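You operate a simulated robot arm through the tools that you are given. There is no shell and no other tool. Be economical: measure what you need, move in short steps, check, and stop when the job is done.

You are at the controls of a simulated two-armed robot. One attempt, no reset.

## Task
Tighten the blue terminal screw of the orange-topped contactor, held steady, and bed it in the foam.
Fine: work in the outline, by the nut driver, pointer on its green line; driver back in its stand. Set down upright: nut driver.

The check looks at the end state, three seconds after you hand in, the way a careful person would. Anything else that was tipped, shoved, dropped, spilled or broken makes it a failure.

## Robot
Two 7-joint arms with two-finger parallel grippers on one trunk, on a base that drives. Base frame: it is fixed to the floor where the robot stands at the start and does not move with it; the origin is under the middle of the robot, x ahead of it, y to its left, z up; the surface under the hand at the start is at about z = 800. Lengths are in mm, angles in degrees, forces in N, time in s.
The left shoulder is at the start at [-82, 119, 851], the right one opposite. With the tool pointing down near the work surface each hand reaches from about 160 to 580 mm from the robot's upright axis, wherever it stands, measured 20 degrees to its own side. Places, roughly: blue terminal screw [500, -300, 800]; foam bed [500, 800, 800]; outline on the work mat [500, 0, 800]; red terminal screw [500, -200, 800]; yellow terminal screw [500, -200, 800]. Payload 3.43 kg a hand.
Tool frame (each hand has its own): the origin (TCP) lies between the finger pads and is the grasp point; the fingertips stand 30 mm ahead of it; z points along the fingers, y is the line along which they close. Largest opening 94 mm; finger width 28, thickness 10; the body of the gripper, 50 by 96 mm, starts 55 mm behind the TCP.
Orientation is that of the tool frame in the base frame, as a unit quaternion [w, x, y, z]. With the fingers straight down and closing along the base's y, the tool's x points along the base's -x, its y along +y and its z along -z.

## Interface
- The arms move only by the tool send_rows. It takes "left_deltas", "right_deltas" or both (then of equal length, played together; a hand with none holds still); each is a list of rows, each an object of numbers (a shift or turn left out is 0, a gripper value left out holds the last): "hand": the opening, from 0 (shut) to 1 (fully open); "tx", "ty", "tz": the shift along the tool's x, y, z in m; "ax", "ay", "az": the turn, a rotation vector about the tool's x, y, z in degrees. In form: [{"hand": .., "tx": .., "ty": .., "tz": .., "ax": .., "ay": .., "az": ..}, ...]. A call has 1 to 12 rows; each row shifts and turns the commanded pose from where the row before left it, along the tool's axes as they then stand. Each row takes 0.2 s and may step no farther than 50 mm and 8.6 degrees from the row before; otherwise, or with a gripper value out of range, the whole call is refused. A pose out of reach is approached as far as the arm can. The call stops where the force on the tool passes 50 N (or 10 N more than at its start, if that is more) or the arm is blocked; 0.2 s more then pass. Each finger travels about 153 mm/s and halts on what it meets, pressing with about 40 N; the grip force reading is that of the motor and also rises with nothing between the fingers. The clock runs only during rows and for 0.2 s after the last one: add rows that do not move to give the fingers time. The reply holds the time, the measured pose of the TCP, the force on the tool along the base axes, the opening and the grip force, in the units named above and with some noise, with the torque about the TCP (base axes, N m) and any sound that the robot's microphone picked up.
- Cameras (640 x 400 px; columns grow to the right, rows downward): "scene" is now at [21.5, 11.2, 1532.4]; the picture's right is [0.31, -0.95, 0.00], its down [-0.82, -0.26, -0.51] and it looks along [0.49, 0.16, -0.86] (base axes); focal length 292 px, centre (320, 200). "left" rides on the left gripper at [76, -14, -103] in its tool frame; the picture's right is [0.18, 0.98, 0.00], its down [-0.75, 0.14, -0.64] and it looks along [-0.63, 0.12, 0.77] (tool axes); focal length 243 px, centre (320, 200). "right" rides on the right gripper at [76, 14, -103] in its tool frame; the picture's right is [-0.18, 0.98, 0.00], its down [-0.75, -0.14, -0.64] and it looks along [-0.63, -0.12, 0.77] (tool axes); focal length 243 px, centre (320, 200). There is no depth. A picture from a camera that has moved, and an enlarged one, comes with that camera's place and axes in the base frame and with its lens. The place of the scene camera against the robot may be out by one fixed shift of up to 25 mm in any direction.
- snapshot(camera): a new picture of that camera. No time passes.
- lift_body(by): slides the trunk up (or, below 0, down) by that many mm; the arms and the scene camera ride with it, the base frame stays. It gives what a move gives, with no picture.
- steer(legs): drives the robot by 1 to 6 legs, each [ahead, left, turn to the left] in mm, mm and degrees, along the robot's own axes; the way and the turn of a leg run together, so that a leg with both is an arc; at most 1500 mm and 180 degrees a leg. The arms and the cameras ride along, it lands a little off, and it stops where it bumps. It gives what a move gives.
- head_to(pan, tilt): turns the head with the scene camera to pan (to the left, within 143 degrees either way) and tilt (down, from -29 to 69), counted from straight ahead of the robot. It gives what a move gives.
- close_up(camera, box): a new picture of the part [left, top, right, bottom] of that camera's present view, enlarged. No time passes.
- hand_in(): hands the job in; it is judged then, once.

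Work in short steps. Places have to be worked out from the pictures, the camera data and where the tool is seen: move nearer, look again, correct. Check each grasp and each placing, and mend what went wrong. You have 120 turns and 100 pictures in all, those below and enlarged ones among them. Open the grippers and draw the arms clear of the work before you hand the job in, unless the task says otherwise; then end with one line.

The tools are called as name(argument=value, ...) on one line, values as JSON. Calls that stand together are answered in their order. send_rows: Moves the arms, as the interface text tells. Its arguments: {"type":"object","properties":{"left_deltas":{"type":"array","items":{"type":"object","properties":{"hand":{"type":"number"},"tx":{"type":"number"},"ty":{"type":"number"},"tz":{"type":"number"},"ax":{"type":"number"},"ay":{"type":"number"},"az":{"type":"number"}}}},"right_deltas":{"type":"array","items":{"type":"object","properties":{"hand":{"type":"number"},"tx":{"type":"number"},"ty":{"type":"number"},"tz":{"type":"number"},"ax":{"type":"number"},"ay":{"type":"number"},"az":{"type":"number"}}}}},"required":[]} The other tools are called the same way: lift_body (by) slides the trunk up or down; steer (legs) drives the base; head_to (pan, tilt) turns the head that bears the scene camera; snapshot (camera) takes a picture; close_up (camera, box) takes an enlarged picture of a part of a camera's view; hand_in () hands the job in.

At the start:

```text
time_s: 0.0
left_eef_pos: [267.3, 129.0, 1193.9]
left_ee_rot: [-0.001, -0.001, 1.0, 0.0]
left_contact_force: [-0.9, 0.6, -0.1]
left_ft_torque: [0.0, -0.02, -0.02]
left_grip_width: 94.0
left_grasp_force: 0.0
right_eef_pos: [341.9, -125.7, 1107.1]
right_ee_rot: [0.0, 0.0, 1.0, 0.001]
right_contact_force: [-0.8, -0.1, 0.0]
right_ft_torque: [-0.01, 0.04, 0.01]
right_grip_width: 94.0
right_grasp_force: 0.0
trunk travel left (down, up): [-275.0, 60.0]
robot x, y, heading: [1.8, 1.8, -0.2]
head pan, tilt: [17.9, 59.0]
```

scene: 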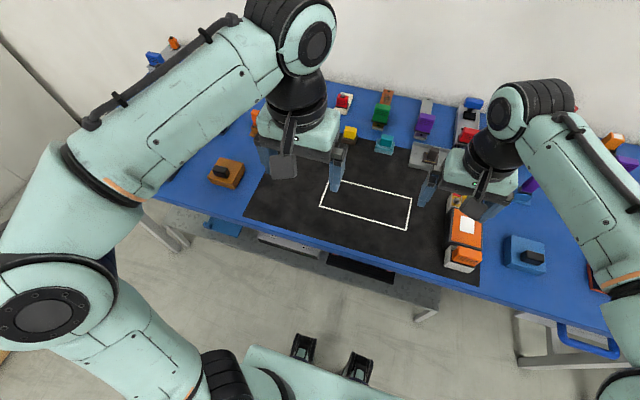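
right: 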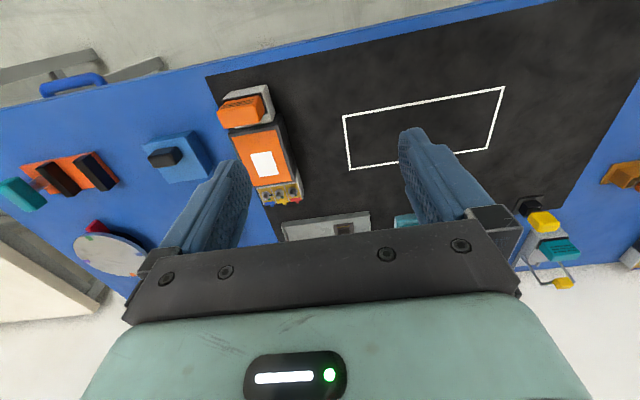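
left: 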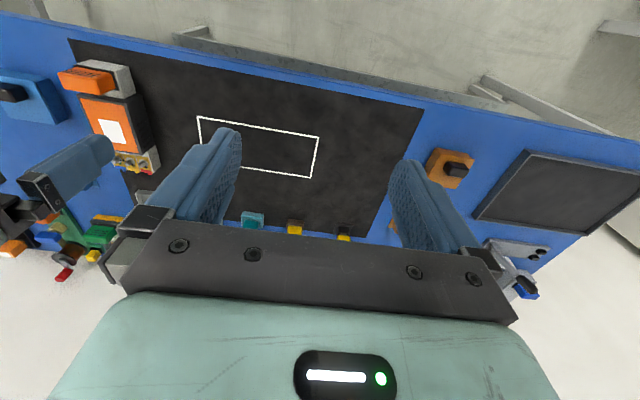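

I'll enlarge the areas with the contactor and tools to identify everything.

close_up(camera="scene", box=[400, 80, 640, 300])

close_up(camera="right", box=[0, 60, 320, 260])

close_up(camera="scene", box=[320, 60, 480, 180])

```text
1.82 times, centred on (520, 190) of scene
camera zoom: at [21.5, 11.2, 1532.4], right [0.31, -0.95, 0.0], down [-0.82, -0.26, -0.51], along [0.49, 0.16, -0.86], focal length 531 px, centre (-44, 218)
```

zoom: 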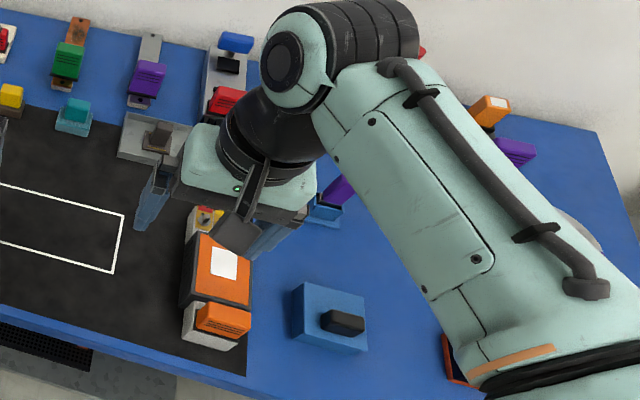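

```text
2.00 times, centred on (160, 160) of right
camera zoom: at [265.4, -109.9, 1208.7], right [0.18, 0.98, 0.0], down [0.75, -0.14, 0.64], along [0.63, -0.12, -0.77], focal length 485 px, centre (640, 280)
```

zoom: 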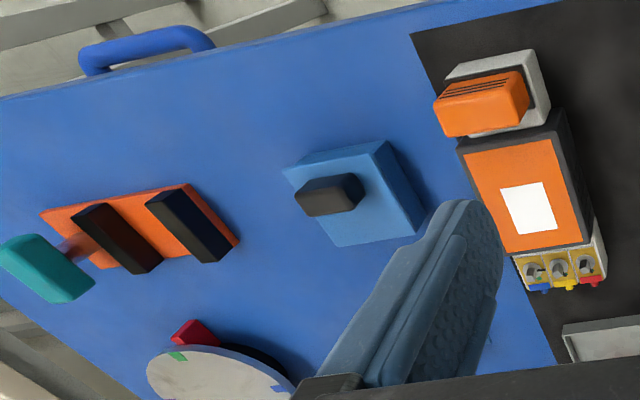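

```text
3.33 times, centred on (400, 120) of scene
camera zoom: at [21.5, 11.2, 1532.4], right [0.31, -0.95, 0.0], down [-0.82, -0.26, -0.51], along [0.49, 0.16, -0.86], focal length 974 px, centre (53, 467)
```

zoom: 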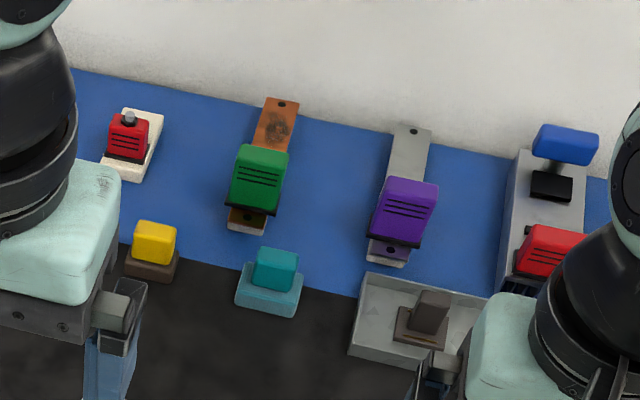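

The arms occlude the bench; I'll look around with the head to find the nut driver, foam bed and other items.

head_to(pan=-45, tilt=45)

snapshot(camera="scene")

head_to(pan=60, tilt=40)

snapshot(camera="scene")

```text
time_s: 1.3
left_eef_pos: [268.4, 128.4, 1194.1]
left_ee_rot: [0.0, 0.0, 1.0, 0.0]
left_contact_force: [-0.2, -0.9, 0.6]
left_ft_torque: [-0.01, 0.01, -0.01]
left_grip_width: 94.0
left_grasp_force: 0.1
right_eef_pos: [341.0, -124.9, 1107.1]
right_ee_rot: [0.0, 0.0, 1.0, -0.001]
right_contact_force: [0.6, -0.5, 0.1]
right_ft_torque: [0.03, 0.04, -0.02]
right_grip_width: 93.9
right_grasp_force: 0.1
trunk travel left (down, up): [-275.0, 60.0]
robot x, y, heading: [1.1, -0.7, 0.1]
head pan, tilt: [-45.0, 45.0]
```

```text
93 pictures are left
camera scene: at [14.7, -67.0, 1550.7], right [-0.71, -0.71, 0.0], down [-0.5, 0.5, -0.71], along [0.5, -0.5, -0.71], focal length 292 px, centre (320, 200)
```

scene: 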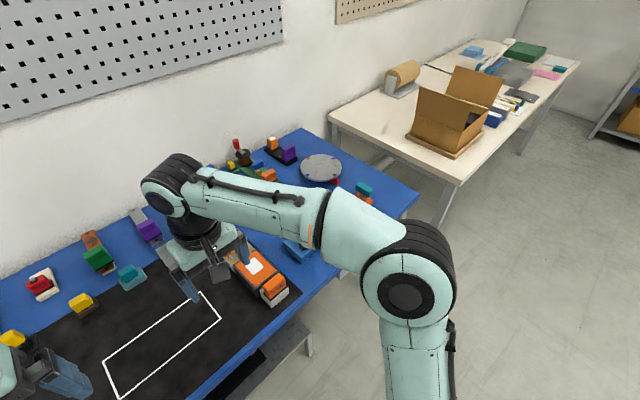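

```text
time_s: 3.1
left_eef_pos: [269.0, 127.7, 1194.1]
left_ee_rot: [0.001, 0.001, 1.0, -0.001]
left_contact_force: [0.0, 0.1, -0.2]
left_ft_torque: [-0.01, 0.0, -0.05]
left_grip_width: 94.0
left_grasp_force: 0.2
right_eef_pos: [340.6, -124.3, 1105.5]
right_ee_rot: [0.0, 0.0, 1.0, 0.0]
right_contact_force: [-0.8, -0.4, 0.0]
right_ft_torque: [0.02, -0.01, 0.01]
right_grip_width: 94.2
right_grasp_force: 0.0
trunk travel left (down, up): [-275.0, 60.0]
robot x, y, heading: [-0.7, -0.5, 0.2]
head pan, tilt: [60.0, 40.0]
```

```text
92 pictures are left
camera scene: at [-0.3, 64.0, 1558.0], right [0.87, -0.5, 0.0], down [-0.32, -0.56, -0.77], along [0.38, 0.66, -0.64], focal length 292 px, centre (320, 200)
```

scene: 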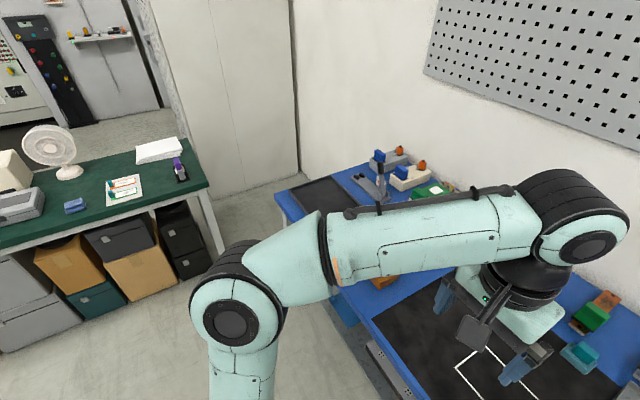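

close_up(camera="scene", box=[270, 130, 460, 250])

head_to(pan=-40, tilt=45)

close_up(camera="scene", box=[180, 110, 380, 235])

```text
3.33 times, centred on (365, 190) of scene
camera zoom: at [-0.3, 64.0, 1558.0], right [0.87, -0.5, 0.0], down [-0.32, -0.56, -0.77], along [0.38, 0.66, -0.64], focal length 974 px, centre (170, 233)
```

zoom: 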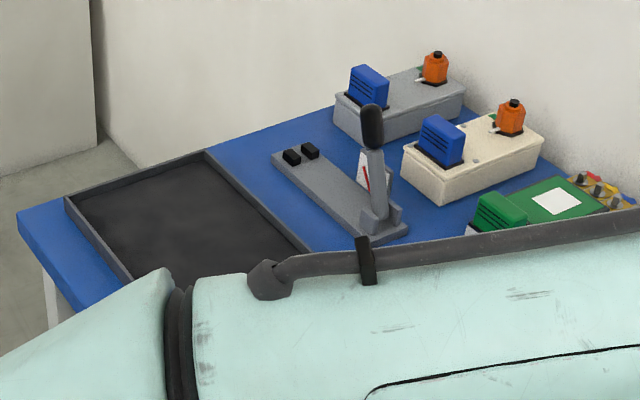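

```text
time_s: 4.9
left_eef_pos: [269.0, 127.6, 1194.9]
left_ee_rot: [0.0, 0.0, 1.0, -0.001]
left_contact_force: [-0.4, -0.2, -0.3]
left_ft_torque: [0.03, -0.01, -0.02]
left_grip_width: 93.8
left_grasp_force: 0.0
right_eef_pos: [341.2, -124.1, 1104.8]
right_ee_rot: [0.0, 0.0, 1.0, 0.0]
right_contact_force: [0.2, -0.1, 0.0]
right_ft_torque: [0.01, -0.01, -0.02]
right_grip_width: 93.9
right_grasp_force: 0.1
trunk travel left (down, up): [-275.0, 60.0]
robot x, y, heading: [2.9, 1.2, 0.0]
head pan, tilt: [-40.0, 45.0]
```

```text
3.20 times, centred on (280, 172) of scene
camera zoom: at [19.4, -61.8, 1550.7], right [-0.64, -0.77, 0.0], down [-0.54, 0.45, -0.71], along [0.54, -0.45, -0.71], focal length 935 px, centre (448, 288)
```

zoom: 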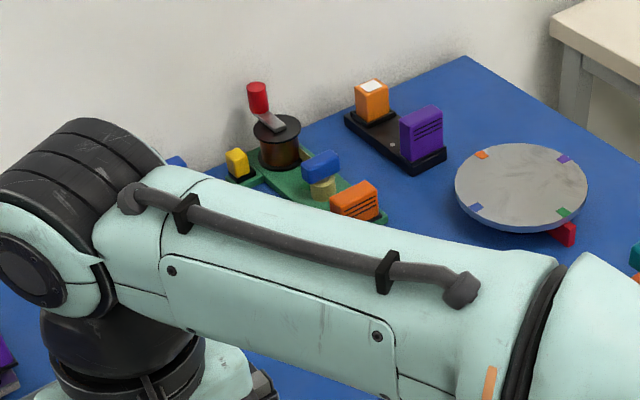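

The left group holds a tool-like object. I'll drive left to get a better look at it with hands clear of everything (arms are ~300 mm above the bench).

steer(legs=[[0, 500, 0]])

head_to(pan=0, tilt=45)

snapshot(camera="scene")

snapshot(camera="left")

snapshot(camera="right")

```text
time_s: 9.8
left_eef_pos: [268.0, 625.3, 1194.1]
left_ee_rot: [0.0, 0.0, 1.0, -0.001]
left_contact_force: [0.5, -0.6, -0.6]
left_ft_torque: [-0.01, 0.02, 0.03]
left_grip_width: 94.1
left_grasp_force: 0.0
right_eef_pos: [341.0, 370.6, 1105.0]
right_ee_rot: [0.0, 0.0, 1.0, 0.0]
right_contact_force: [0.1, -0.3, -0.1]
right_ft_torque: [0.03, 0.04, 0.01]
right_grip_width: 94.0
right_grasp_force: 0.0
trunk travel left (down, up): [-275.0, 60.0]
robot x, y, heading: [-0.8, 498.5, 0.2]
head pan, tilt: [-40.0, 45.0]
```

```text
time_s: 10.8
left_eef_pos: [269.4, 624.5, 1195.6]
left_ee_rot: [0.0, 0.0, 1.0, -0.001]
left_contact_force: [-0.5, 0.5, 0.2]
left_ft_torque: [0.0, 0.01, 0.0]
left_grip_width: 94.0
left_grasp_force: 0.0
right_eef_pos: [340.7, 370.2, 1105.1]
right_ee_rot: [0.0, 0.001, 1.0, 0.0]
right_contact_force: [-0.4, 0.1, -0.1]
right_ft_torque: [0.04, -0.03, -0.01]
right_grip_width: 94.0
right_grasp_force: 0.0
trunk travel left (down, up): [-275.0, 60.0]
robot x, y, heading: [-2.3, 498.4, 0.1]
head pan, tilt: [0.0, 45.0]
```

```text
89 pictures are left
camera scene: at [38.4, 486.4, 1550.7], right [0.0, -1.0, 0.0], down [-0.71, 0.0, -0.71], along [0.71, 0.0, -0.71], focal length 292 px, centre (320, 200)
```

scene: 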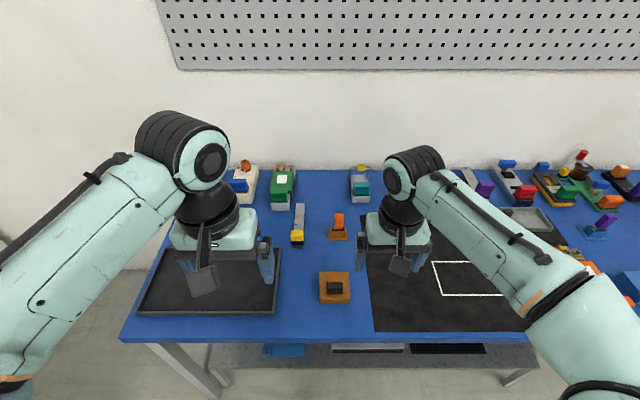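

```text
88 pictures are left
camera left: at [191.7, 610.9, 1296.0], right [-0.18, 0.98, 0.0], down [0.75, 0.14, 0.64], along [0.63, 0.12, -0.77], focal length 243 px, centre (320, 200)
```

left: 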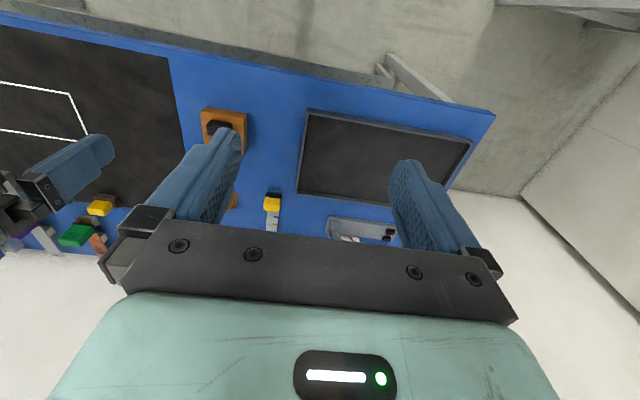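

```text
87 pictures are left
camera right: at [265.4, 386.2, 1208.7], right [0.18, 0.98, 0.0], down [0.75, -0.14, 0.64], along [0.63, -0.12, -0.77], focal length 243 px, centre (320, 200)
```

right: 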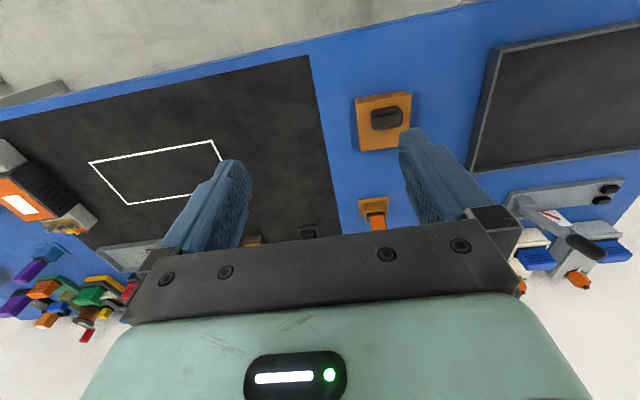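

close_up(camera="scene", box=[220, 150, 400, 310])

close_up(camera="scene", box=[440, 140, 640, 300])

close_up(camera="right", box=[480, 160, 640, 300])

close_up(camera="left", box=[220, 160, 440, 260])

```text
2.50 times, centred on (310, 230) of scene
camera zoom: at [38.4, 486.4, 1550.7], right [0.0, -1.0, 0.0], down [-0.71, 0.0, -0.71], along [0.71, 0.0, -0.71], focal length 730 px, centre (345, 125)
```

zoom: 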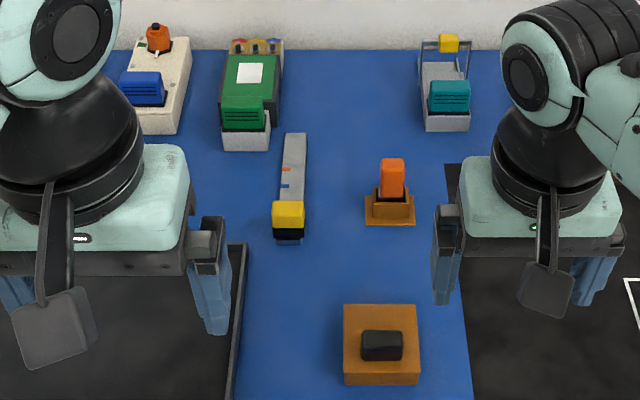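

```text
2.50 times, centred on (540, 220) of scene
camera zoom: at [38.4, 486.4, 1550.7], right [0.0, -1.0, 0.0], down [-0.71, 0.0, -0.71], along [0.71, 0.0, -0.71], focal length 730 px, centre (-230, 150)
```

zoom: 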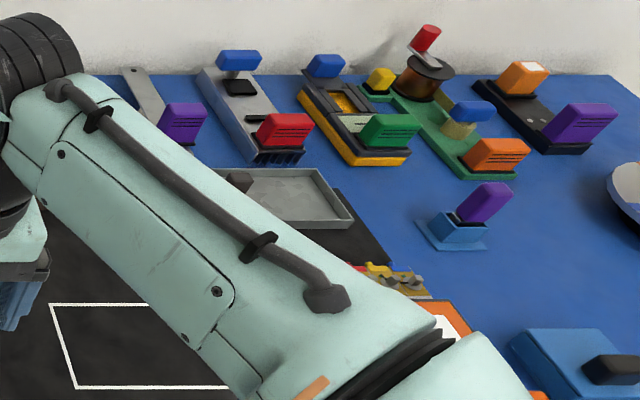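

```text
2.86 times, centred on (560, 230) of right
camera zoom: at [265.4, 386.2, 1208.7], right [0.18, 0.98, 0.0], down [0.75, -0.14, 0.64], along [0.63, -0.12, -0.77], focal length 693 px, centre (-366, 114)
```

zoom: 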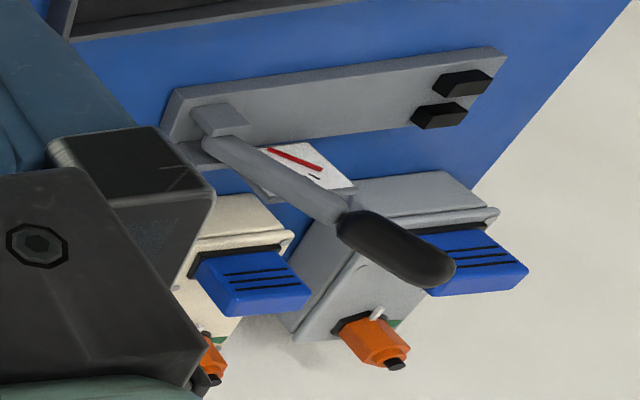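

```text
2.91 times, centred on (330, 210) of left
camera zoom: at [191.7, 610.9, 1296.0], right [-0.18, 0.98, 0.0], down [0.75, 0.14, 0.64], along [0.63, 0.12, -0.77], focal length 706 px, centre (291, 171)
```

zoom: 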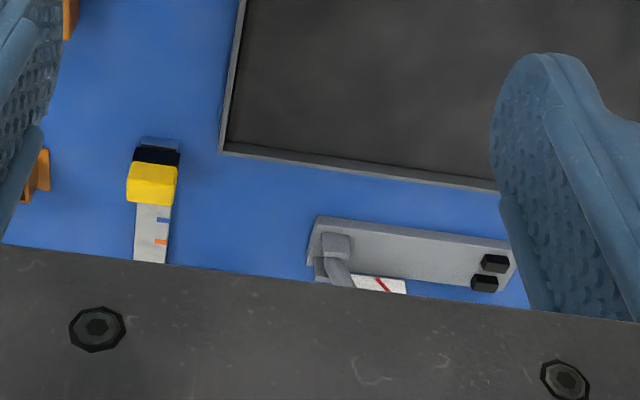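

close_up(camera="right", box=[340, 180, 420, 240])

steer(legs=[[0, -330, 0]])

snapshot(camera="right")

snapshot(camera="left")

```text
6.67 times, centred on (380, 210) of right
camera zoom: at [265.4, 386.2, 1208.7], right [0.18, 0.98, 0.0], down [0.75, -0.14, 0.64], along [0.63, -0.12, -0.77], focal length 1618 px, centre (-80, 133)
```

zoom: 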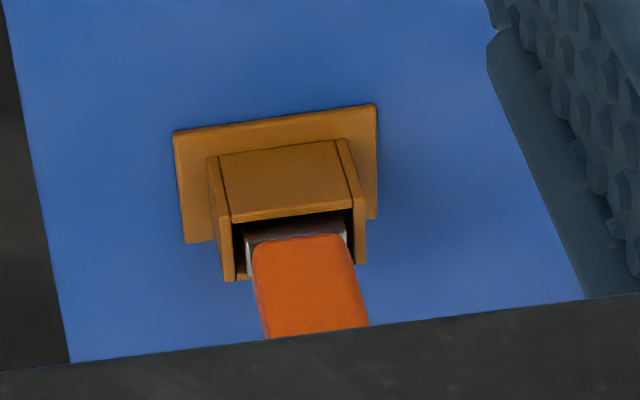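

```text
time_s: 14.3
left_eef_pos: [269.0, 291.8, 1194.6]
left_ee_rot: [0.0, 0.002, 1.0, -0.001]
left_contact_force: [0.9, -0.1, 0.2]
left_ft_torque: [0.01, 0.05, 0.02]
left_grip_width: 93.9
left_grasp_force: 0.0
right_eef_pos: [340.2, 38.1, 1106.6]
right_ee_rot: [0.001, 0.003, 1.0, 0.0]
right_contact_force: [0.3, 0.1, -0.1]
right_ft_torque: [0.01, -0.02, -0.02]
right_grip_width: 94.0
right_grasp_force: 0.0
trunk travel left (down, up): [-275.0, 60.0]
robot x, y, heading: [-1.9, 165.8, -0.4]
head pan, tilt: [0.0, 45.0]
```

```text
81 pictures are left
camera right: at [264.1, 53.3, 1208.7], right [0.19, 0.98, 0.0], down [0.75, -0.14, 0.64], along [0.63, -0.12, -0.77], focal length 243 px, centre (320, 200)
```

right: 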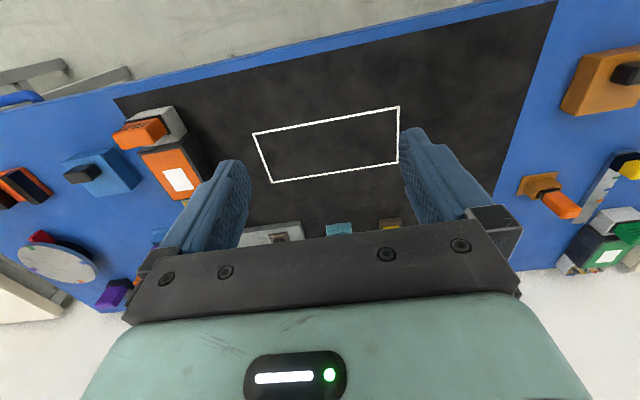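

```text
80 pictures are left
camera left: at [191.4, 278.3, 1296.0], right [-0.18, 0.98, 0.0], down [0.75, 0.14, 0.64], along [0.63, 0.11, -0.77], focal length 243 px, centre (320, 200)
```

left: 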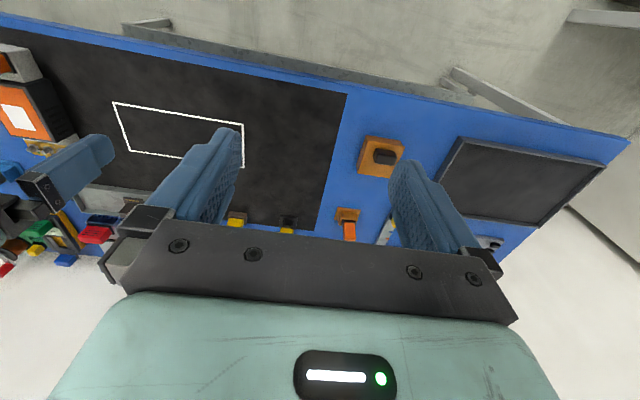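

I'll spread the hands sideways so that the scene camera sees the middle of the bench unobstructed.

send_rows(left_deltas=[{"ty": 0.05}, {"ty": 0.05}, {"ty": 0.05}, {"ty": 0.05}], right_deltas=[{"ty": -0.05}, {"ty": -0.05}, {"ty": -0.05}, {"ty": -0.05}])

head_to(pan=0, tilt=50)

snapshot(camera="scene")

```text
time_s: 15.3
left_eef_pos: [268.2, 492.5, 1194.0]
left_ee_rot: [0.0, 0.003, 1.0, -0.001]
left_contact_force: [-0.1, 0.4, 0.1]
left_ft_torque: [0.0, 0.01, 0.01]
left_grip_width: 93.9
left_grasp_force: 0.2
right_eef_pos: [337.7, -163.2, 1106.2]
right_ee_rot: [0.0, 0.002, 1.0, 0.001]
right_contact_force: [-0.3, -0.9, 0.3]
right_ft_torque: [-0.01, -0.02, 0.0]
right_grip_width: 94.0
right_grasp_force: 0.1
trunk travel left (down, up): [-275.0, 60.0]
robot x, y, heading: [-0.8, 164.7, -0.2]
head pan, tilt: [0.0, 45.0]
```

```text
time_s: 16.0
left_eef_pos: [268.2, 492.3, 1193.7]
left_ee_rot: [0.0, 0.003, 1.0, -0.001]
left_contact_force: [-0.9, 1.0, 0.0]
left_ft_torque: [-0.01, 0.0, -0.02]
left_grip_width: 94.3
left_grasp_force: 0.1
right_eef_pos: [338.7, -161.5, 1105.8]
right_ee_rot: [0.0, 0.001, 1.0, 0.0]
right_contact_force: [0.3, -0.2, -0.3]
right_ft_torque: [0.0, -0.04, 0.0]
right_grip_width: 93.9
right_grasp_force: 0.0
trunk travel left (down, up): [-275.0, 60.0]
robot x, y, heading: [-3.7, 162.4, -0.6]
head pan, tilt: [0.0, 50.0]
```

```text
79 pictures are left
camera scene: at [33.3, 154.7, 1543.8], right [0.0, -1.0, 0.0], down [-0.77, 0.0, -0.64], along [0.64, 0.0, -0.77], focal length 292 px, centre (320, 200)
```

scene: 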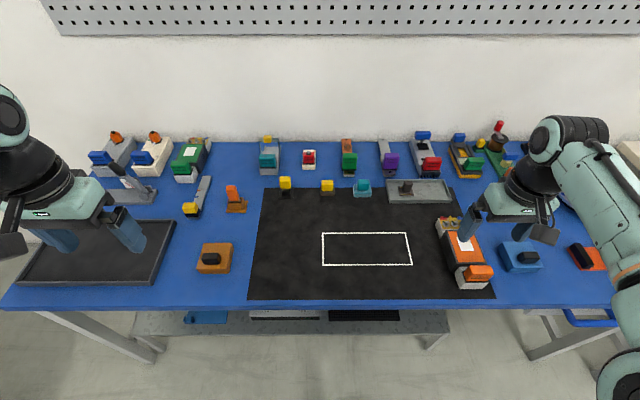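

Now a clear overview. I'll zoom on the small stands around the mat and the contactor.

close_up(camera="scene", box=[215, 165, 305, 225])

close_up(camera="scene", box=[310, 130, 460, 230])

close_up(camera="scene", box=[430, 200, 550, 290])

```text
6.67 times, centred on (260, 195) of scene
camera zoom: at [33.3, 154.7, 1543.8], right [0.0, -1.0, 0.0], down [-0.77, 0.0, -0.64], along [0.64, 0.0, -0.77], focal length 1948 px, centre (720, 233)
```

zoom: 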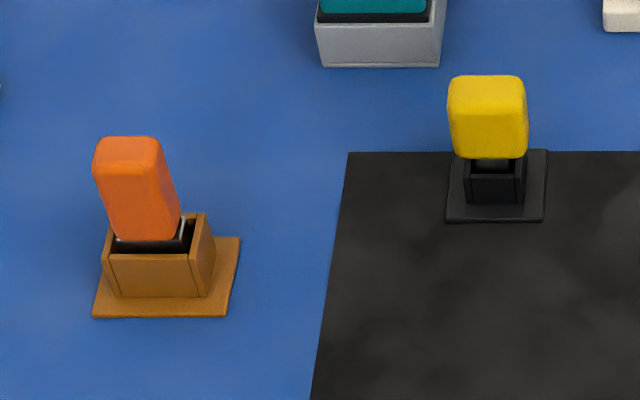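

```text
4.00 times, centred on (385, 180) of scene
camera zoom: at [33.3, 154.7, 1543.8], right [0.0, -1.0, 0.0], down [-0.77, 0.0, -0.64], along [0.64, 0.0, -0.77], focal length 1169 px, centre (60, 280)
```

zoom: 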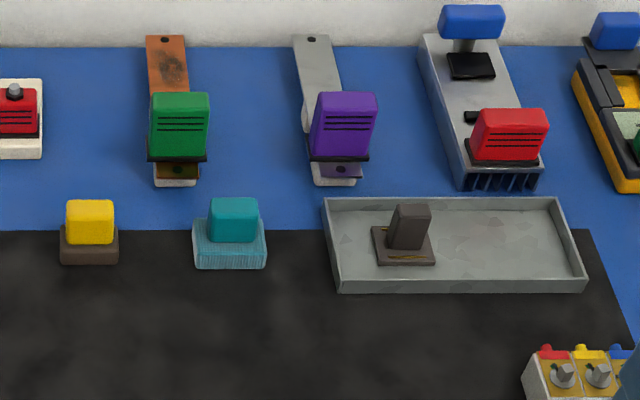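

```text
4.44 times, centred on (490, 245) of scene
camera zoom: at [33.3, 154.7, 1543.8], right [0.0, -1.0, 0.0], down [-0.77, 0.0, -0.64], along [0.64, 0.0, -0.77], focal length 1299 px, centre (-436, 0)
```

zoom: 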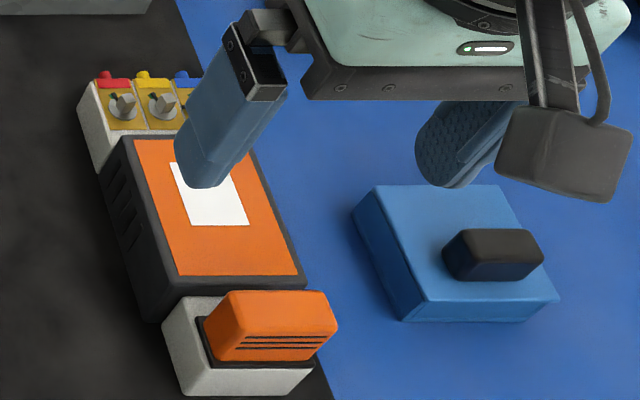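

The stands with orange and yellow handles look like driver candidates; I'll bring the left hand in pitched forward for a side view of them.

send_rows(left_deltas=[{"ty": -0.03, "tx": -0.035}, {"ty": -0.03, "tx": -0.035}, {"ty": -0.03, "tx": -0.035}, {"ty": -0.02, "tx": -0.03, "tz": 0.02}, {"tz": 0.045}, {"tz": 0.045}, {"tz": 0.045}, {"ay": -8}, {"ay": -8}, {"ay": -8}, {"ay": -8}, {"ay": -8}])

snapshot(camera="left")

```text
time_s: 18.6
left_eef_pos: [403.2, 380.2, 1039.6]
left_ee_rot: [0.344, 0.002, 0.939, -0.002]
left_contact_force: [-0.2, 0.4, 0.3]
left_ft_torque: [0.0, 0.01, 0.01]
left_grip_width: 93.7
left_grasp_force: 0.0
right_eef_pos: [337.9, -162.6, 1106.1]
right_ee_rot: [0.001, 0.003, 1.0, 0.0]
right_contact_force: [0.2, -0.2, -0.4]
right_ft_torque: [0.01, -0.05, -0.03]
right_grip_width: 94.0
right_grasp_force: 0.2
trunk travel left (down, up): [-275.0, 60.0]
robot x, y, heading: [1.8, 166.2, -0.2]
head pan, tilt: [0.0, 50.0]
```

```text
75 pictures are left
camera left: at [278.3, 367.7, 1067.8], right [-0.14, 0.98, -0.12], down [0.16, 0.14, 0.98], along [0.98, 0.11, -0.18], focal length 243 px, centre (320, 200)
```

left: 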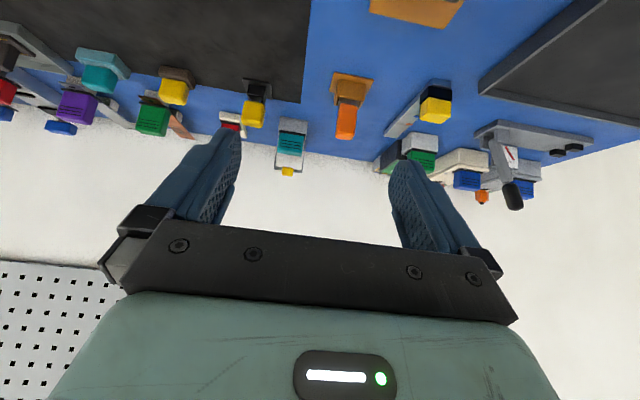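

close_up(camera="left", box=[220, 50, 400, 180])

close_up(camera="left", box=[40, 30, 220, 150])

```text
3.08 times, centred on (310, 115) of left
camera zoom: at [278.3, 367.7, 1067.8], right [-0.14, 0.98, -0.12], down [0.16, 0.14, 0.98], along [0.98, 0.11, -0.18], focal length 746 px, centre (351, 462)
```

zoom: 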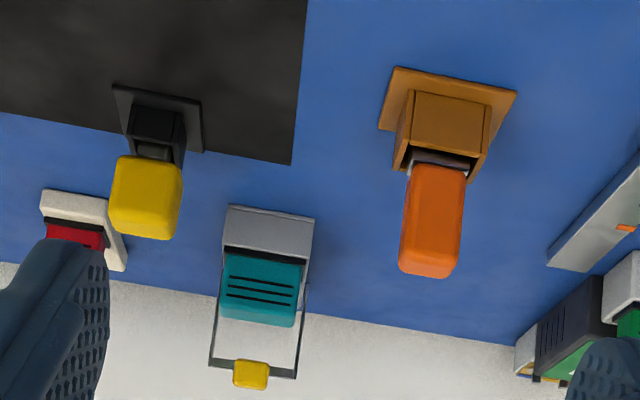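

```text
3.33 times, centred on (130, 90) of left
camera zoom: at [278.3, 367.7, 1067.8], right [-0.14, 0.98, -0.12], down [0.16, 0.14, 0.98], along [0.98, 0.11, -0.18], focal length 809 px, centre (953, 567)
```

zoom: 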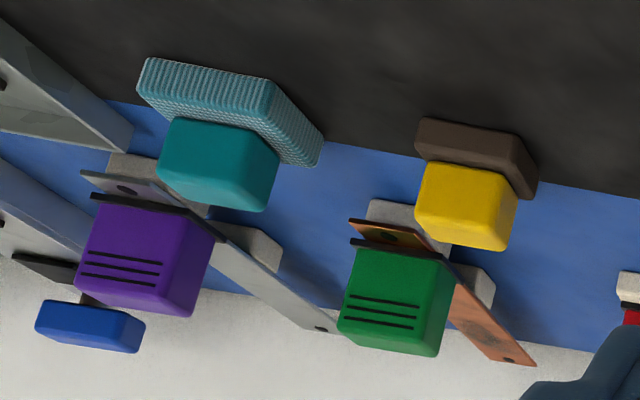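

close_up(camera="left", box=[235, 65, 285, 135])

close_up(camera="left", box=[320, 65, 380, 140])

```text
5.71 times, centred on (260, 100) of left
camera zoom: at [278.3, 367.7, 1067.8], right [-0.14, 0.98, -0.12], down [0.16, 0.14, 0.98], along [0.98, 0.11, -0.18], focal length 1386 px, centre (663, 771)
```

zoom: 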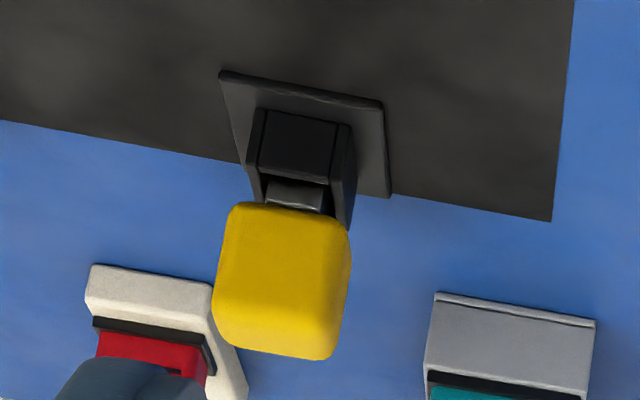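

```text
5.33 times, centred on (350, 102) of left
camera zoom: at [278.3, 367.7, 1067.8], right [-0.14, 0.98, -0.12], down [0.16, 0.14, 0.98], along [0.98, 0.11, -0.18], focal length 1294 px, centre (160, 720)
```

zoom: 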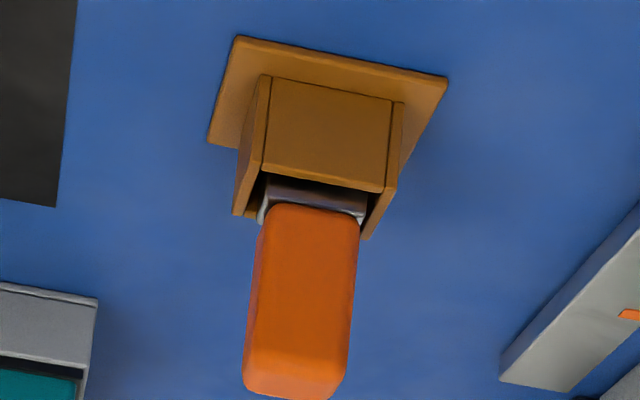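

Next the purple-handled one: drive right and pitch the right hand likewise.

steer(legs=[[0, -230, 0]])

send_rows(right_deltas=[{"tz": 0.04, "tx": -0.04}, {"tz": 0.03, "tx": -0.04}, {"ay": -8}, {"ay": -8}, {"ay": -8}, {"ay": -8}, {"ay": -8}])

snapshot(camera="right")

```text
time_s: 21.2
left_eef_pos: [402.2, 151.2, 1039.2]
left_ee_rot: [0.342, 0.003, 0.94, -0.001]
left_contact_force: [-0.6, -0.4, -0.3]
left_ft_torque: [-0.01, 0.0, 0.03]
left_grip_width: 93.9
left_grasp_force: 0.1
right_eef_pos: [337.3, -393.0, 1106.2]
right_ee_rot: [0.0, 0.002, 1.0, 0.0]
right_contact_force: [0.6, 0.1, 0.7]
right_ft_torque: [0.0, -0.02, 0.01]
right_grip_width: 94.0
right_grasp_force: 0.0
trunk travel left (down, up): [-275.0, 60.0]
robot x, y, heading: [-3.6, -61.4, -0.1]
head pan, tilt: [0.0, 50.0]
```

```text
refused: row 1 steps farther than a row can; nothing moved
```

```text
70 pictures are left
camera right: at [261.3, -376.4, 1208.3], right [0.19, 0.98, 0.0], down [0.75, -0.15, 0.64], along [0.63, -0.12, -0.77], focal length 243 px, centre (320, 200)
```

right: 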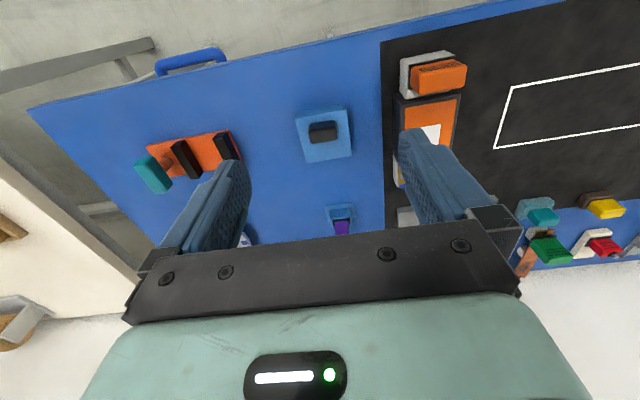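

Step was slightly too large; redo with smaller rows.

send_rows(right_deltas=[{"tz": 0.03, "tx": -0.035}, {"tz": 0.03, "tx": -0.035}, {"tz": 0.0, "tx": -0.03}, {"ay": -8}, {"ay": -8}, {"ay": -8}, {"ay": -8}, {"ay": -8}])

snapshot(camera="right")

close_up(camera="right", box=[270, 30, 430, 160])

```text
time_s: 23.0
left_eef_pos: [403.0, 151.2, 1039.0]
left_ee_rot: [0.342, 0.001, 0.94, -0.001]
left_contact_force: [-0.2, 0.6, -0.5]
left_ft_torque: [0.04, 0.0, 0.01]
left_grip_width: 94.1
left_grasp_force: 0.0
right_eef_pos: [437.7, -392.6, 1046.5]
right_ee_rot: [0.344, 0.002, 0.939, 0.0]
right_contact_force: [0.3, -0.2, 0.0]
right_ft_torque: [0.01, -0.01, -0.03]
right_grip_width: 93.9
right_grasp_force: 0.1
trunk travel left (down, up): [-275.0, 60.0]
robot x, y, heading: [-4.5, -63.0, -0.4]
head pan, tilt: [0.0, 50.0]
```

```text
69 pictures are left
camera right: at [312.6, -376.7, 1075.4], right [0.15, 0.98, 0.12], down [0.16, -0.14, 0.98], along [0.98, -0.12, -0.18], focal length 243 px, centre (320, 200)
```

right: 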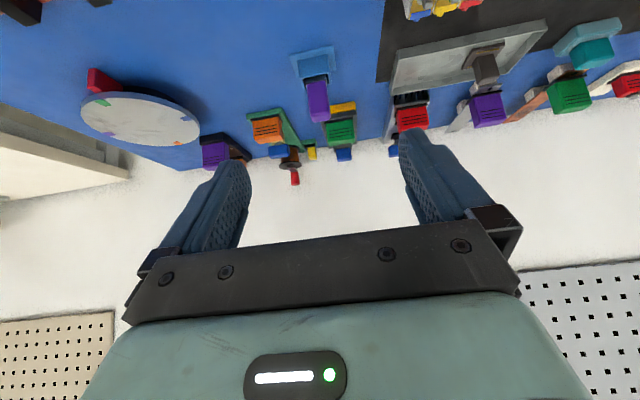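

```text
3.08 times, centred on (350, 95) of right
camera zoom: at [312.6, -376.7, 1075.4], right [0.15, 0.98, 0.12], down [0.16, -0.14, 0.98], along [0.98, -0.12, -0.18], focal length 746 px, centre (228, 523)
```

zoom: 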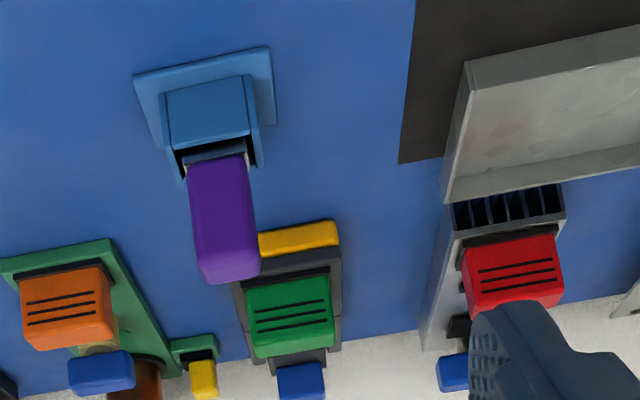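

Purple and orange have collars similar to screwdrivers. Now inspect the screw heads: turn the right camera down onto the contactor.

send_rows(right_deltas=[{"ay": 8}, {"ay": 8}, {"ay": 8}, {"ay": 8}, {"ay": 8}, {"ty": 0.045}, {"ty": 0.045}])

snapshot(camera="right")

```text
time_s: 24.6
left_eef_pos: [404.5, 152.0, 1039.7]
left_ee_rot: [0.342, 0.002, 0.94, -0.002]
left_contact_force: [0.3, 0.9, 0.4]
left_ft_torque: [0.02, 0.01, 0.0]
left_grip_width: 93.8
left_grasp_force: 0.1
right_eef_pos: [437.9, -303.9, 1047.2]
right_ee_rot: [0.001, 0.003, 1.0, 0.0]
right_contact_force: [0.2, -0.2, 0.0]
right_ft_torque: [0.03, 0.02, -0.03]
right_grip_width: 94.0
right_grasp_force: 0.0
trunk travel left (down, up): [-275.0, 60.0]
robot x, y, heading: [-2.8, -66.1, -0.3]
head pan, tilt: [0.0, 50.0]
```

```text
67 pictures are left
camera right: at [361.9, -286.4, 1148.8], right [0.19, 0.98, 0.0], down [0.75, -0.15, 0.64], along [0.63, -0.12, -0.77], focal length 243 px, centre (320, 200)
```

right: 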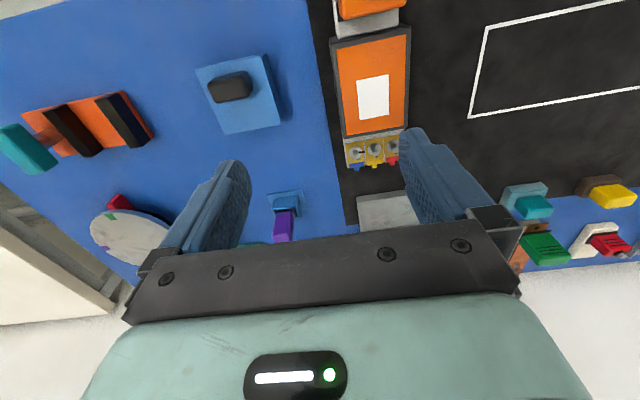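

close_up(camera="right", box=[336, 130, 408, 175])

```text
8.89 times, centred on (372, 152) of right
camera zoom: at [361.9, -286.4, 1148.8], right [0.19, 0.98, 0.0], down [0.75, -0.15, 0.64], along [0.63, -0.12, -0.77], focal length 2157 px, centre (-142, 622)
```

zoom: 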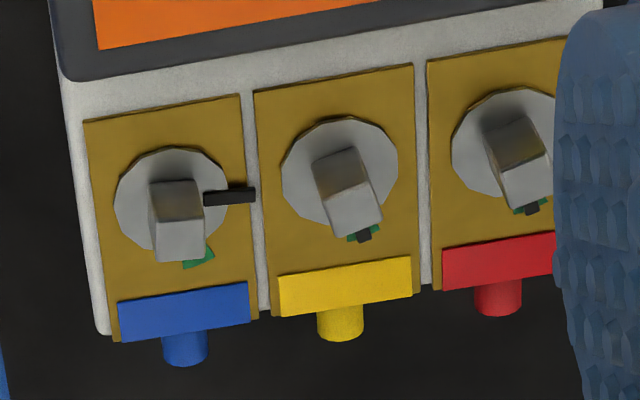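

The blue screw (square head, ~8 mm) has its pointer ~90° short of the green line (the others are on theirs); only the yellow-handled tool in the black stand is narrow enough to fit between them. I'll level the left hand, raise it, and drive so the right hand can reach that tool.

send_rows(left_deltas=[{"ay": 8}, {"ay": 8}, {"ay": 8}, {"ay": 8}, {"ay": 8}, {"tz": -0.045}, {"tz": -0.045}, {"tz": -0.045}], right_deltas=[{"tz": -0.04}, {"tz": -0.04}, {}, {}, {}, {}, {}, {}])

steer(legs=[[0, 525, 0], [150, 0, 0]])

snapshot(camera="right")

snapshot(camera="scene")

```text
time_s: 26.4
left_eef_pos: [402.4, 151.3, 1175.0]
left_ee_rot: [-0.001, 0.002, 1.0, -0.001]
left_contact_force: [-0.1, 0.2, 0.6]
left_ft_torque: [-0.04, -0.01, -0.05]
left_grip_width: 93.8
left_grasp_force: 0.0
right_eef_pos: [437.1, -303.3, 1125.1]
right_ee_rot: [0.0, 0.002, 1.0, 0.001]
right_contact_force: [0.6, 0.5, -0.5]
right_ft_torque: [-0.02, -0.02, 0.03]
right_grip_width: 94.1
right_grasp_force: 0.0
trunk travel left (down, up): [-275.0, 60.0]
robot x, y, heading: [-4.3, -61.7, -0.5]
head pan, tilt: [0.0, 50.0]
```

```text
time_s: 32.5
left_eef_pos: [553.7, 681.6, 1174.4]
left_ee_rot: [-0.001, 0.001, 1.0, 0.0]
left_contact_force: [0.0, -0.1, -0.1]
left_ft_torque: [-0.01, 0.02, 0.0]
left_grip_width: 94.4
left_grasp_force: 0.0
right_eef_pos: [588.2, 226.4, 1126.3]
right_ee_rot: [0.0, 0.001, 1.0, 0.0]
right_contact_force: [-0.1, 0.6, -0.3]
right_ft_torque: [0.01, 0.02, 0.02]
right_grip_width: 94.2
right_grasp_force: 0.1
trunk travel left (down, up): [-275.0, 60.0]
robot x, y, heading: [151.5, 461.3, -0.0]
head pan, tilt: [0.0, 50.0]
```

```text
65 pictures are left
camera right: at [512.6, 242.2, 1228.3], right [0.19, 0.98, 0.0], down [0.75, -0.14, 0.64], along [0.63, -0.12, -0.77], focal length 243 px, centre (320, 200)
```

right: 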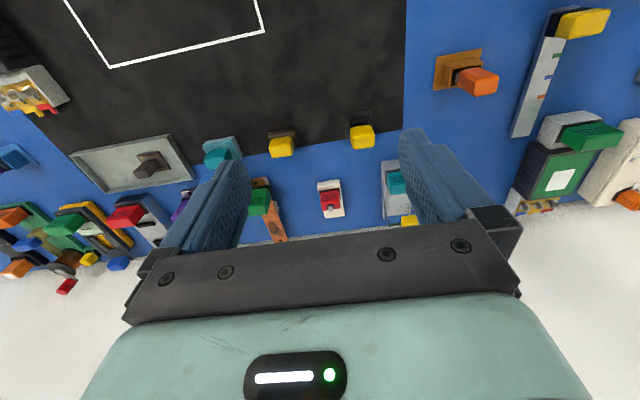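

```text
64 pictures are left
camera scene: at [182.9, 454.1, 1543.7], right [0.0, -1.0, 0.0], down [-0.77, 0.0, -0.64], along [0.64, 0.0, -0.77], focal length 292 px, centre (320, 200)
```

scene: 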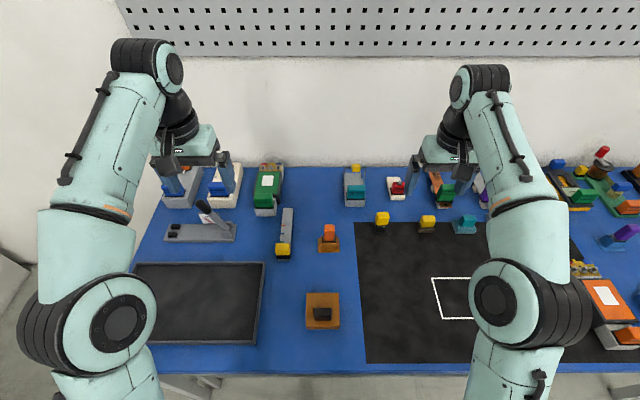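

Yellow handle is at roughly (685, 274). Move closer with the right hand for a better fix.

send_rows(right_deltas=[{"tx": -0.03, "ty": 0.025}, {"tx": -0.03, "ty": 0.023}, {"tz": 0.045}, {"tz": 0.045}])

snapshot(camera="right")

close_up(camera="right", box=[260, 80, 400, 180])

```text
time_s: 33.5
left_eef_pos: [552.7, 682.0, 1176.0]
left_ee_rot: [0.0, 0.001, 1.0, -0.001]
left_contact_force: [0.2, -0.4, -0.4]
left_ft_torque: [-0.02, 0.01, -0.03]
left_grip_width: 94.1
left_grasp_force: 0.0
right_eef_pos: [611.6, 245.0, 1036.4]
right_ee_rot: [0.002, 0.001, 1.0, 0.0]
right_contact_force: [0.7, 0.4, 0.1]
right_ft_torque: [0.02, -0.03, 0.02]
right_grip_width: 94.0
right_grasp_force: 0.0
right hand out of reach, approached as far as the arm can: row 1, 2
trunk travel left (down, up): [-275.0, 60.0]
robot x, y, heading: [146.8, 463.3, 0.1]
head pan, tilt: [0.0, 50.0]
```

```text
63 pictures are left
camera right: at [535.4, 260.0, 1137.5], right [0.19, 0.98, 0.0], down [0.75, -0.14, 0.64], along [0.63, -0.12, -0.77], focal length 243 px, centre (320, 200)
```

right: 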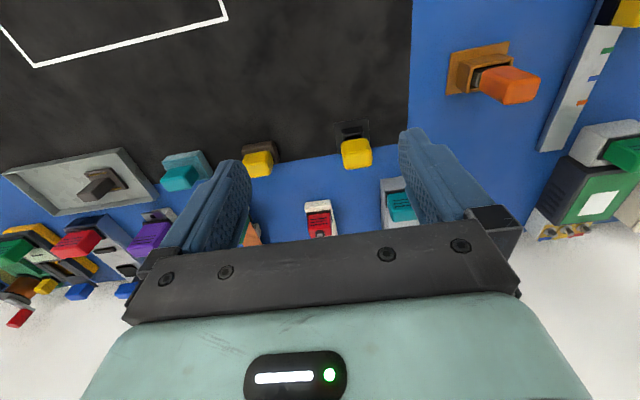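

```text
4.00 times, centred on (330, 130) of right
camera zoom: at [535.4, 260.0, 1137.5], right [0.19, 0.98, 0.0], down [0.75, -0.14, 0.64], along [0.63, -0.12, -0.77], focal length 970 px, centre (280, 480)
```

zoom: 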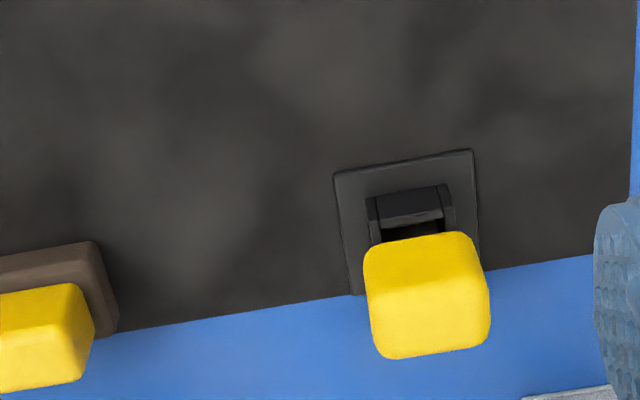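

Triangulation puts the handle at about (691, 276, 869), at the edge of reach. I'll look down to judge how much further ahead the base can go.

head_to(pan=0, tilt=69)

snapshot(camera="scene")

```text
time_s: 34.4
left_eef_pos: [552.0, 681.7, 1175.2]
left_ee_rot: [0.0, 0.001, 1.0, -0.001]
left_contact_force: [-0.4, -0.4, 0.6]
left_ft_torque: [-0.03, -0.04, -0.01]
left_grip_width: 93.8
left_grasp_force: 0.0
right_eef_pos: [610.3, 245.4, 1035.5]
right_ee_rot: [0.0, 0.001, 1.0, 0.0]
right_contact_force: [0.2, 0.0, -0.2]
right_ft_torque: [0.01, 0.01, 0.01]
right_grip_width: 94.2
right_grasp_force: 0.0
trunk travel left (down, up): [-275.0, 60.0]
robot x, y, heading: [145.6, 464.4, 0.1]
head pan, tilt: [0.0, 68.8]
```

```text
61 pictures are left
camera scene: at [161.5, 454.1, 1521.9], right [0.0, -1.0, 0.0], down [-0.93, 0.0, -0.36], along [0.36, 0.0, -0.93], focal length 292 px, centre (320, 200)
```

scene: 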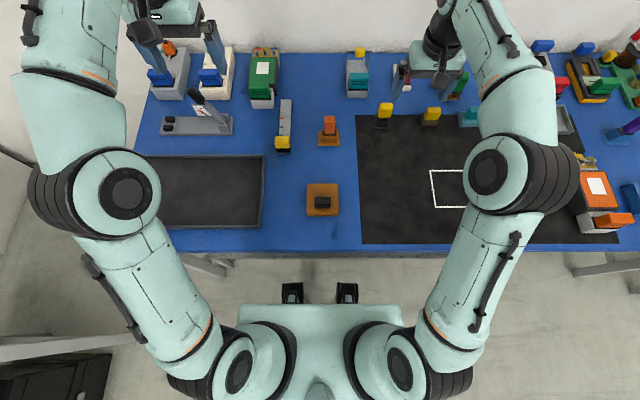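

The base's front has room before the bench. I'll creep 40 mm ahead.

steer(legs=[[40, 0, 0]])

```text
time_s: 35.2
left_eef_pos: [590.9, 680.9, 1176.5]
left_ee_rot: [-0.001, 0.001, 1.0, -0.001]
left_contact_force: [-0.4, -0.3, -0.5]
left_ft_torque: [0.04, 0.03, 0.0]
left_grip_width: 93.8
left_grasp_force: 0.1
right_eef_pos: [649.6, 244.9, 1034.6]
right_ee_rot: [0.0, 0.001, 1.0, 0.0]
right_contact_force: [0.3, 0.1, -0.5]
right_ft_torque: [-0.03, 0.02, 0.01]
right_grip_width: 94.0
right_grasp_force: 0.1
trunk travel left (down, up): [-275.0, 60.0]
robot x, y, heading: [191.6, 463.1, -0.2]
head pan, tilt: [0.0, 68.8]
```

send_rows(right_deltas=[{"tx": -0.021, "ty": 0.016}, {"tx": -0.02, "ty": 0.015}, {"tz": 0.04}, {"tz": 0.03}])

snapshot(camera="right")

```text
time_s: 36.2
left_eef_pos: [592.1, 680.6, 1175.6]
left_ee_rot: [-0.001, 0.001, 1.0, -0.001]
left_contact_force: [0.0, -0.1, 0.1]
left_ft_torque: [0.0, 0.01, 0.01]
left_grip_width: 93.8
left_grasp_force: 0.0
right_eef_pos: [690.9, 275.2, 964.7]
right_ee_rot: [-0.001, 0.001, 1.0, 0.0]
right_contact_force: [-0.4, 0.5, 0.0]
right_ft_torque: [0.0, 0.04, -0.05]
right_grip_width: 94.0
right_grasp_force: 0.0
trunk travel left (down, up): [-275.0, 60.0]
robot x, y, heading: [185.9, 459.4, -0.4]
head pan, tilt: [0.0, 68.8]
```

```text
60 pictures are left
camera right: at [615.1, 291.3, 1068.3], right [0.19, 0.98, 0.0], down [0.75, -0.14, 0.64], along [0.63, -0.12, -0.77], focal length 243 px, centre (320, 200)
```

right: 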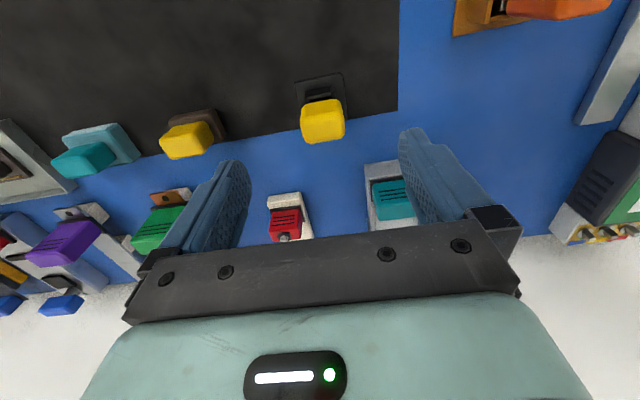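

Aligned over the yellow handle. Descend to grip it.

send_rows(right_deltas=[{"tx": -0.002, "ty": 0.002, "tz": 0.03}, {"tz": 0.03}, {"tz": 0.02}, {"tz": 0.014}])

snapshot(camera="right")

```text
time_s: 37.2
left_eef_pos: [591.8, 681.2, 1175.0]
left_ee_rot: [-0.001, 0.001, 1.0, -0.001]
left_contact_force: [0.9, 0.6, -0.1]
left_ft_torque: [0.01, 0.02, 0.0]
left_grip_width: 94.1
left_grasp_force: 0.0
right_eef_pos: [692.2, 276.0, 872.1]
right_ee_rot: [0.001, 0.001, 1.0, 0.0]
right_contact_force: [0.7, -1.0, -0.2]
right_ft_torque: [-0.02, -0.03, 0.0]
right_grip_width: 94.1
right_grasp_force: 0.1
trunk travel left (down, up): [-275.0, 60.0]
robot x, y, heading: [184.1, 463.1, -0.1]
head pan, tilt: [0.0, 68.8]
```

```text
59 pictures are left
camera right: at [617.0, 292.6, 973.5], right [0.19, 0.98, 0.0], down [0.75, -0.14, 0.64], along [0.63, -0.12, -0.77], focal length 243 px, centre (320, 200)
```

right: 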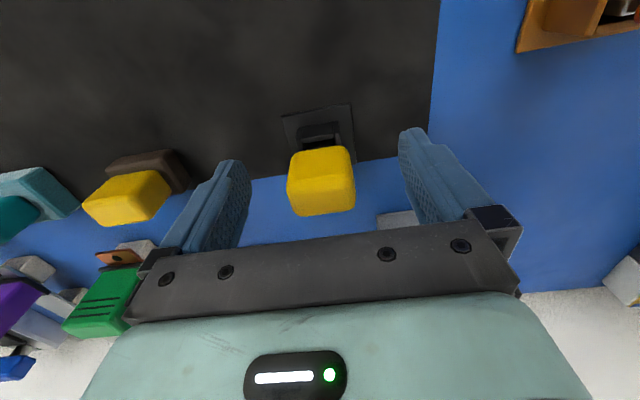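

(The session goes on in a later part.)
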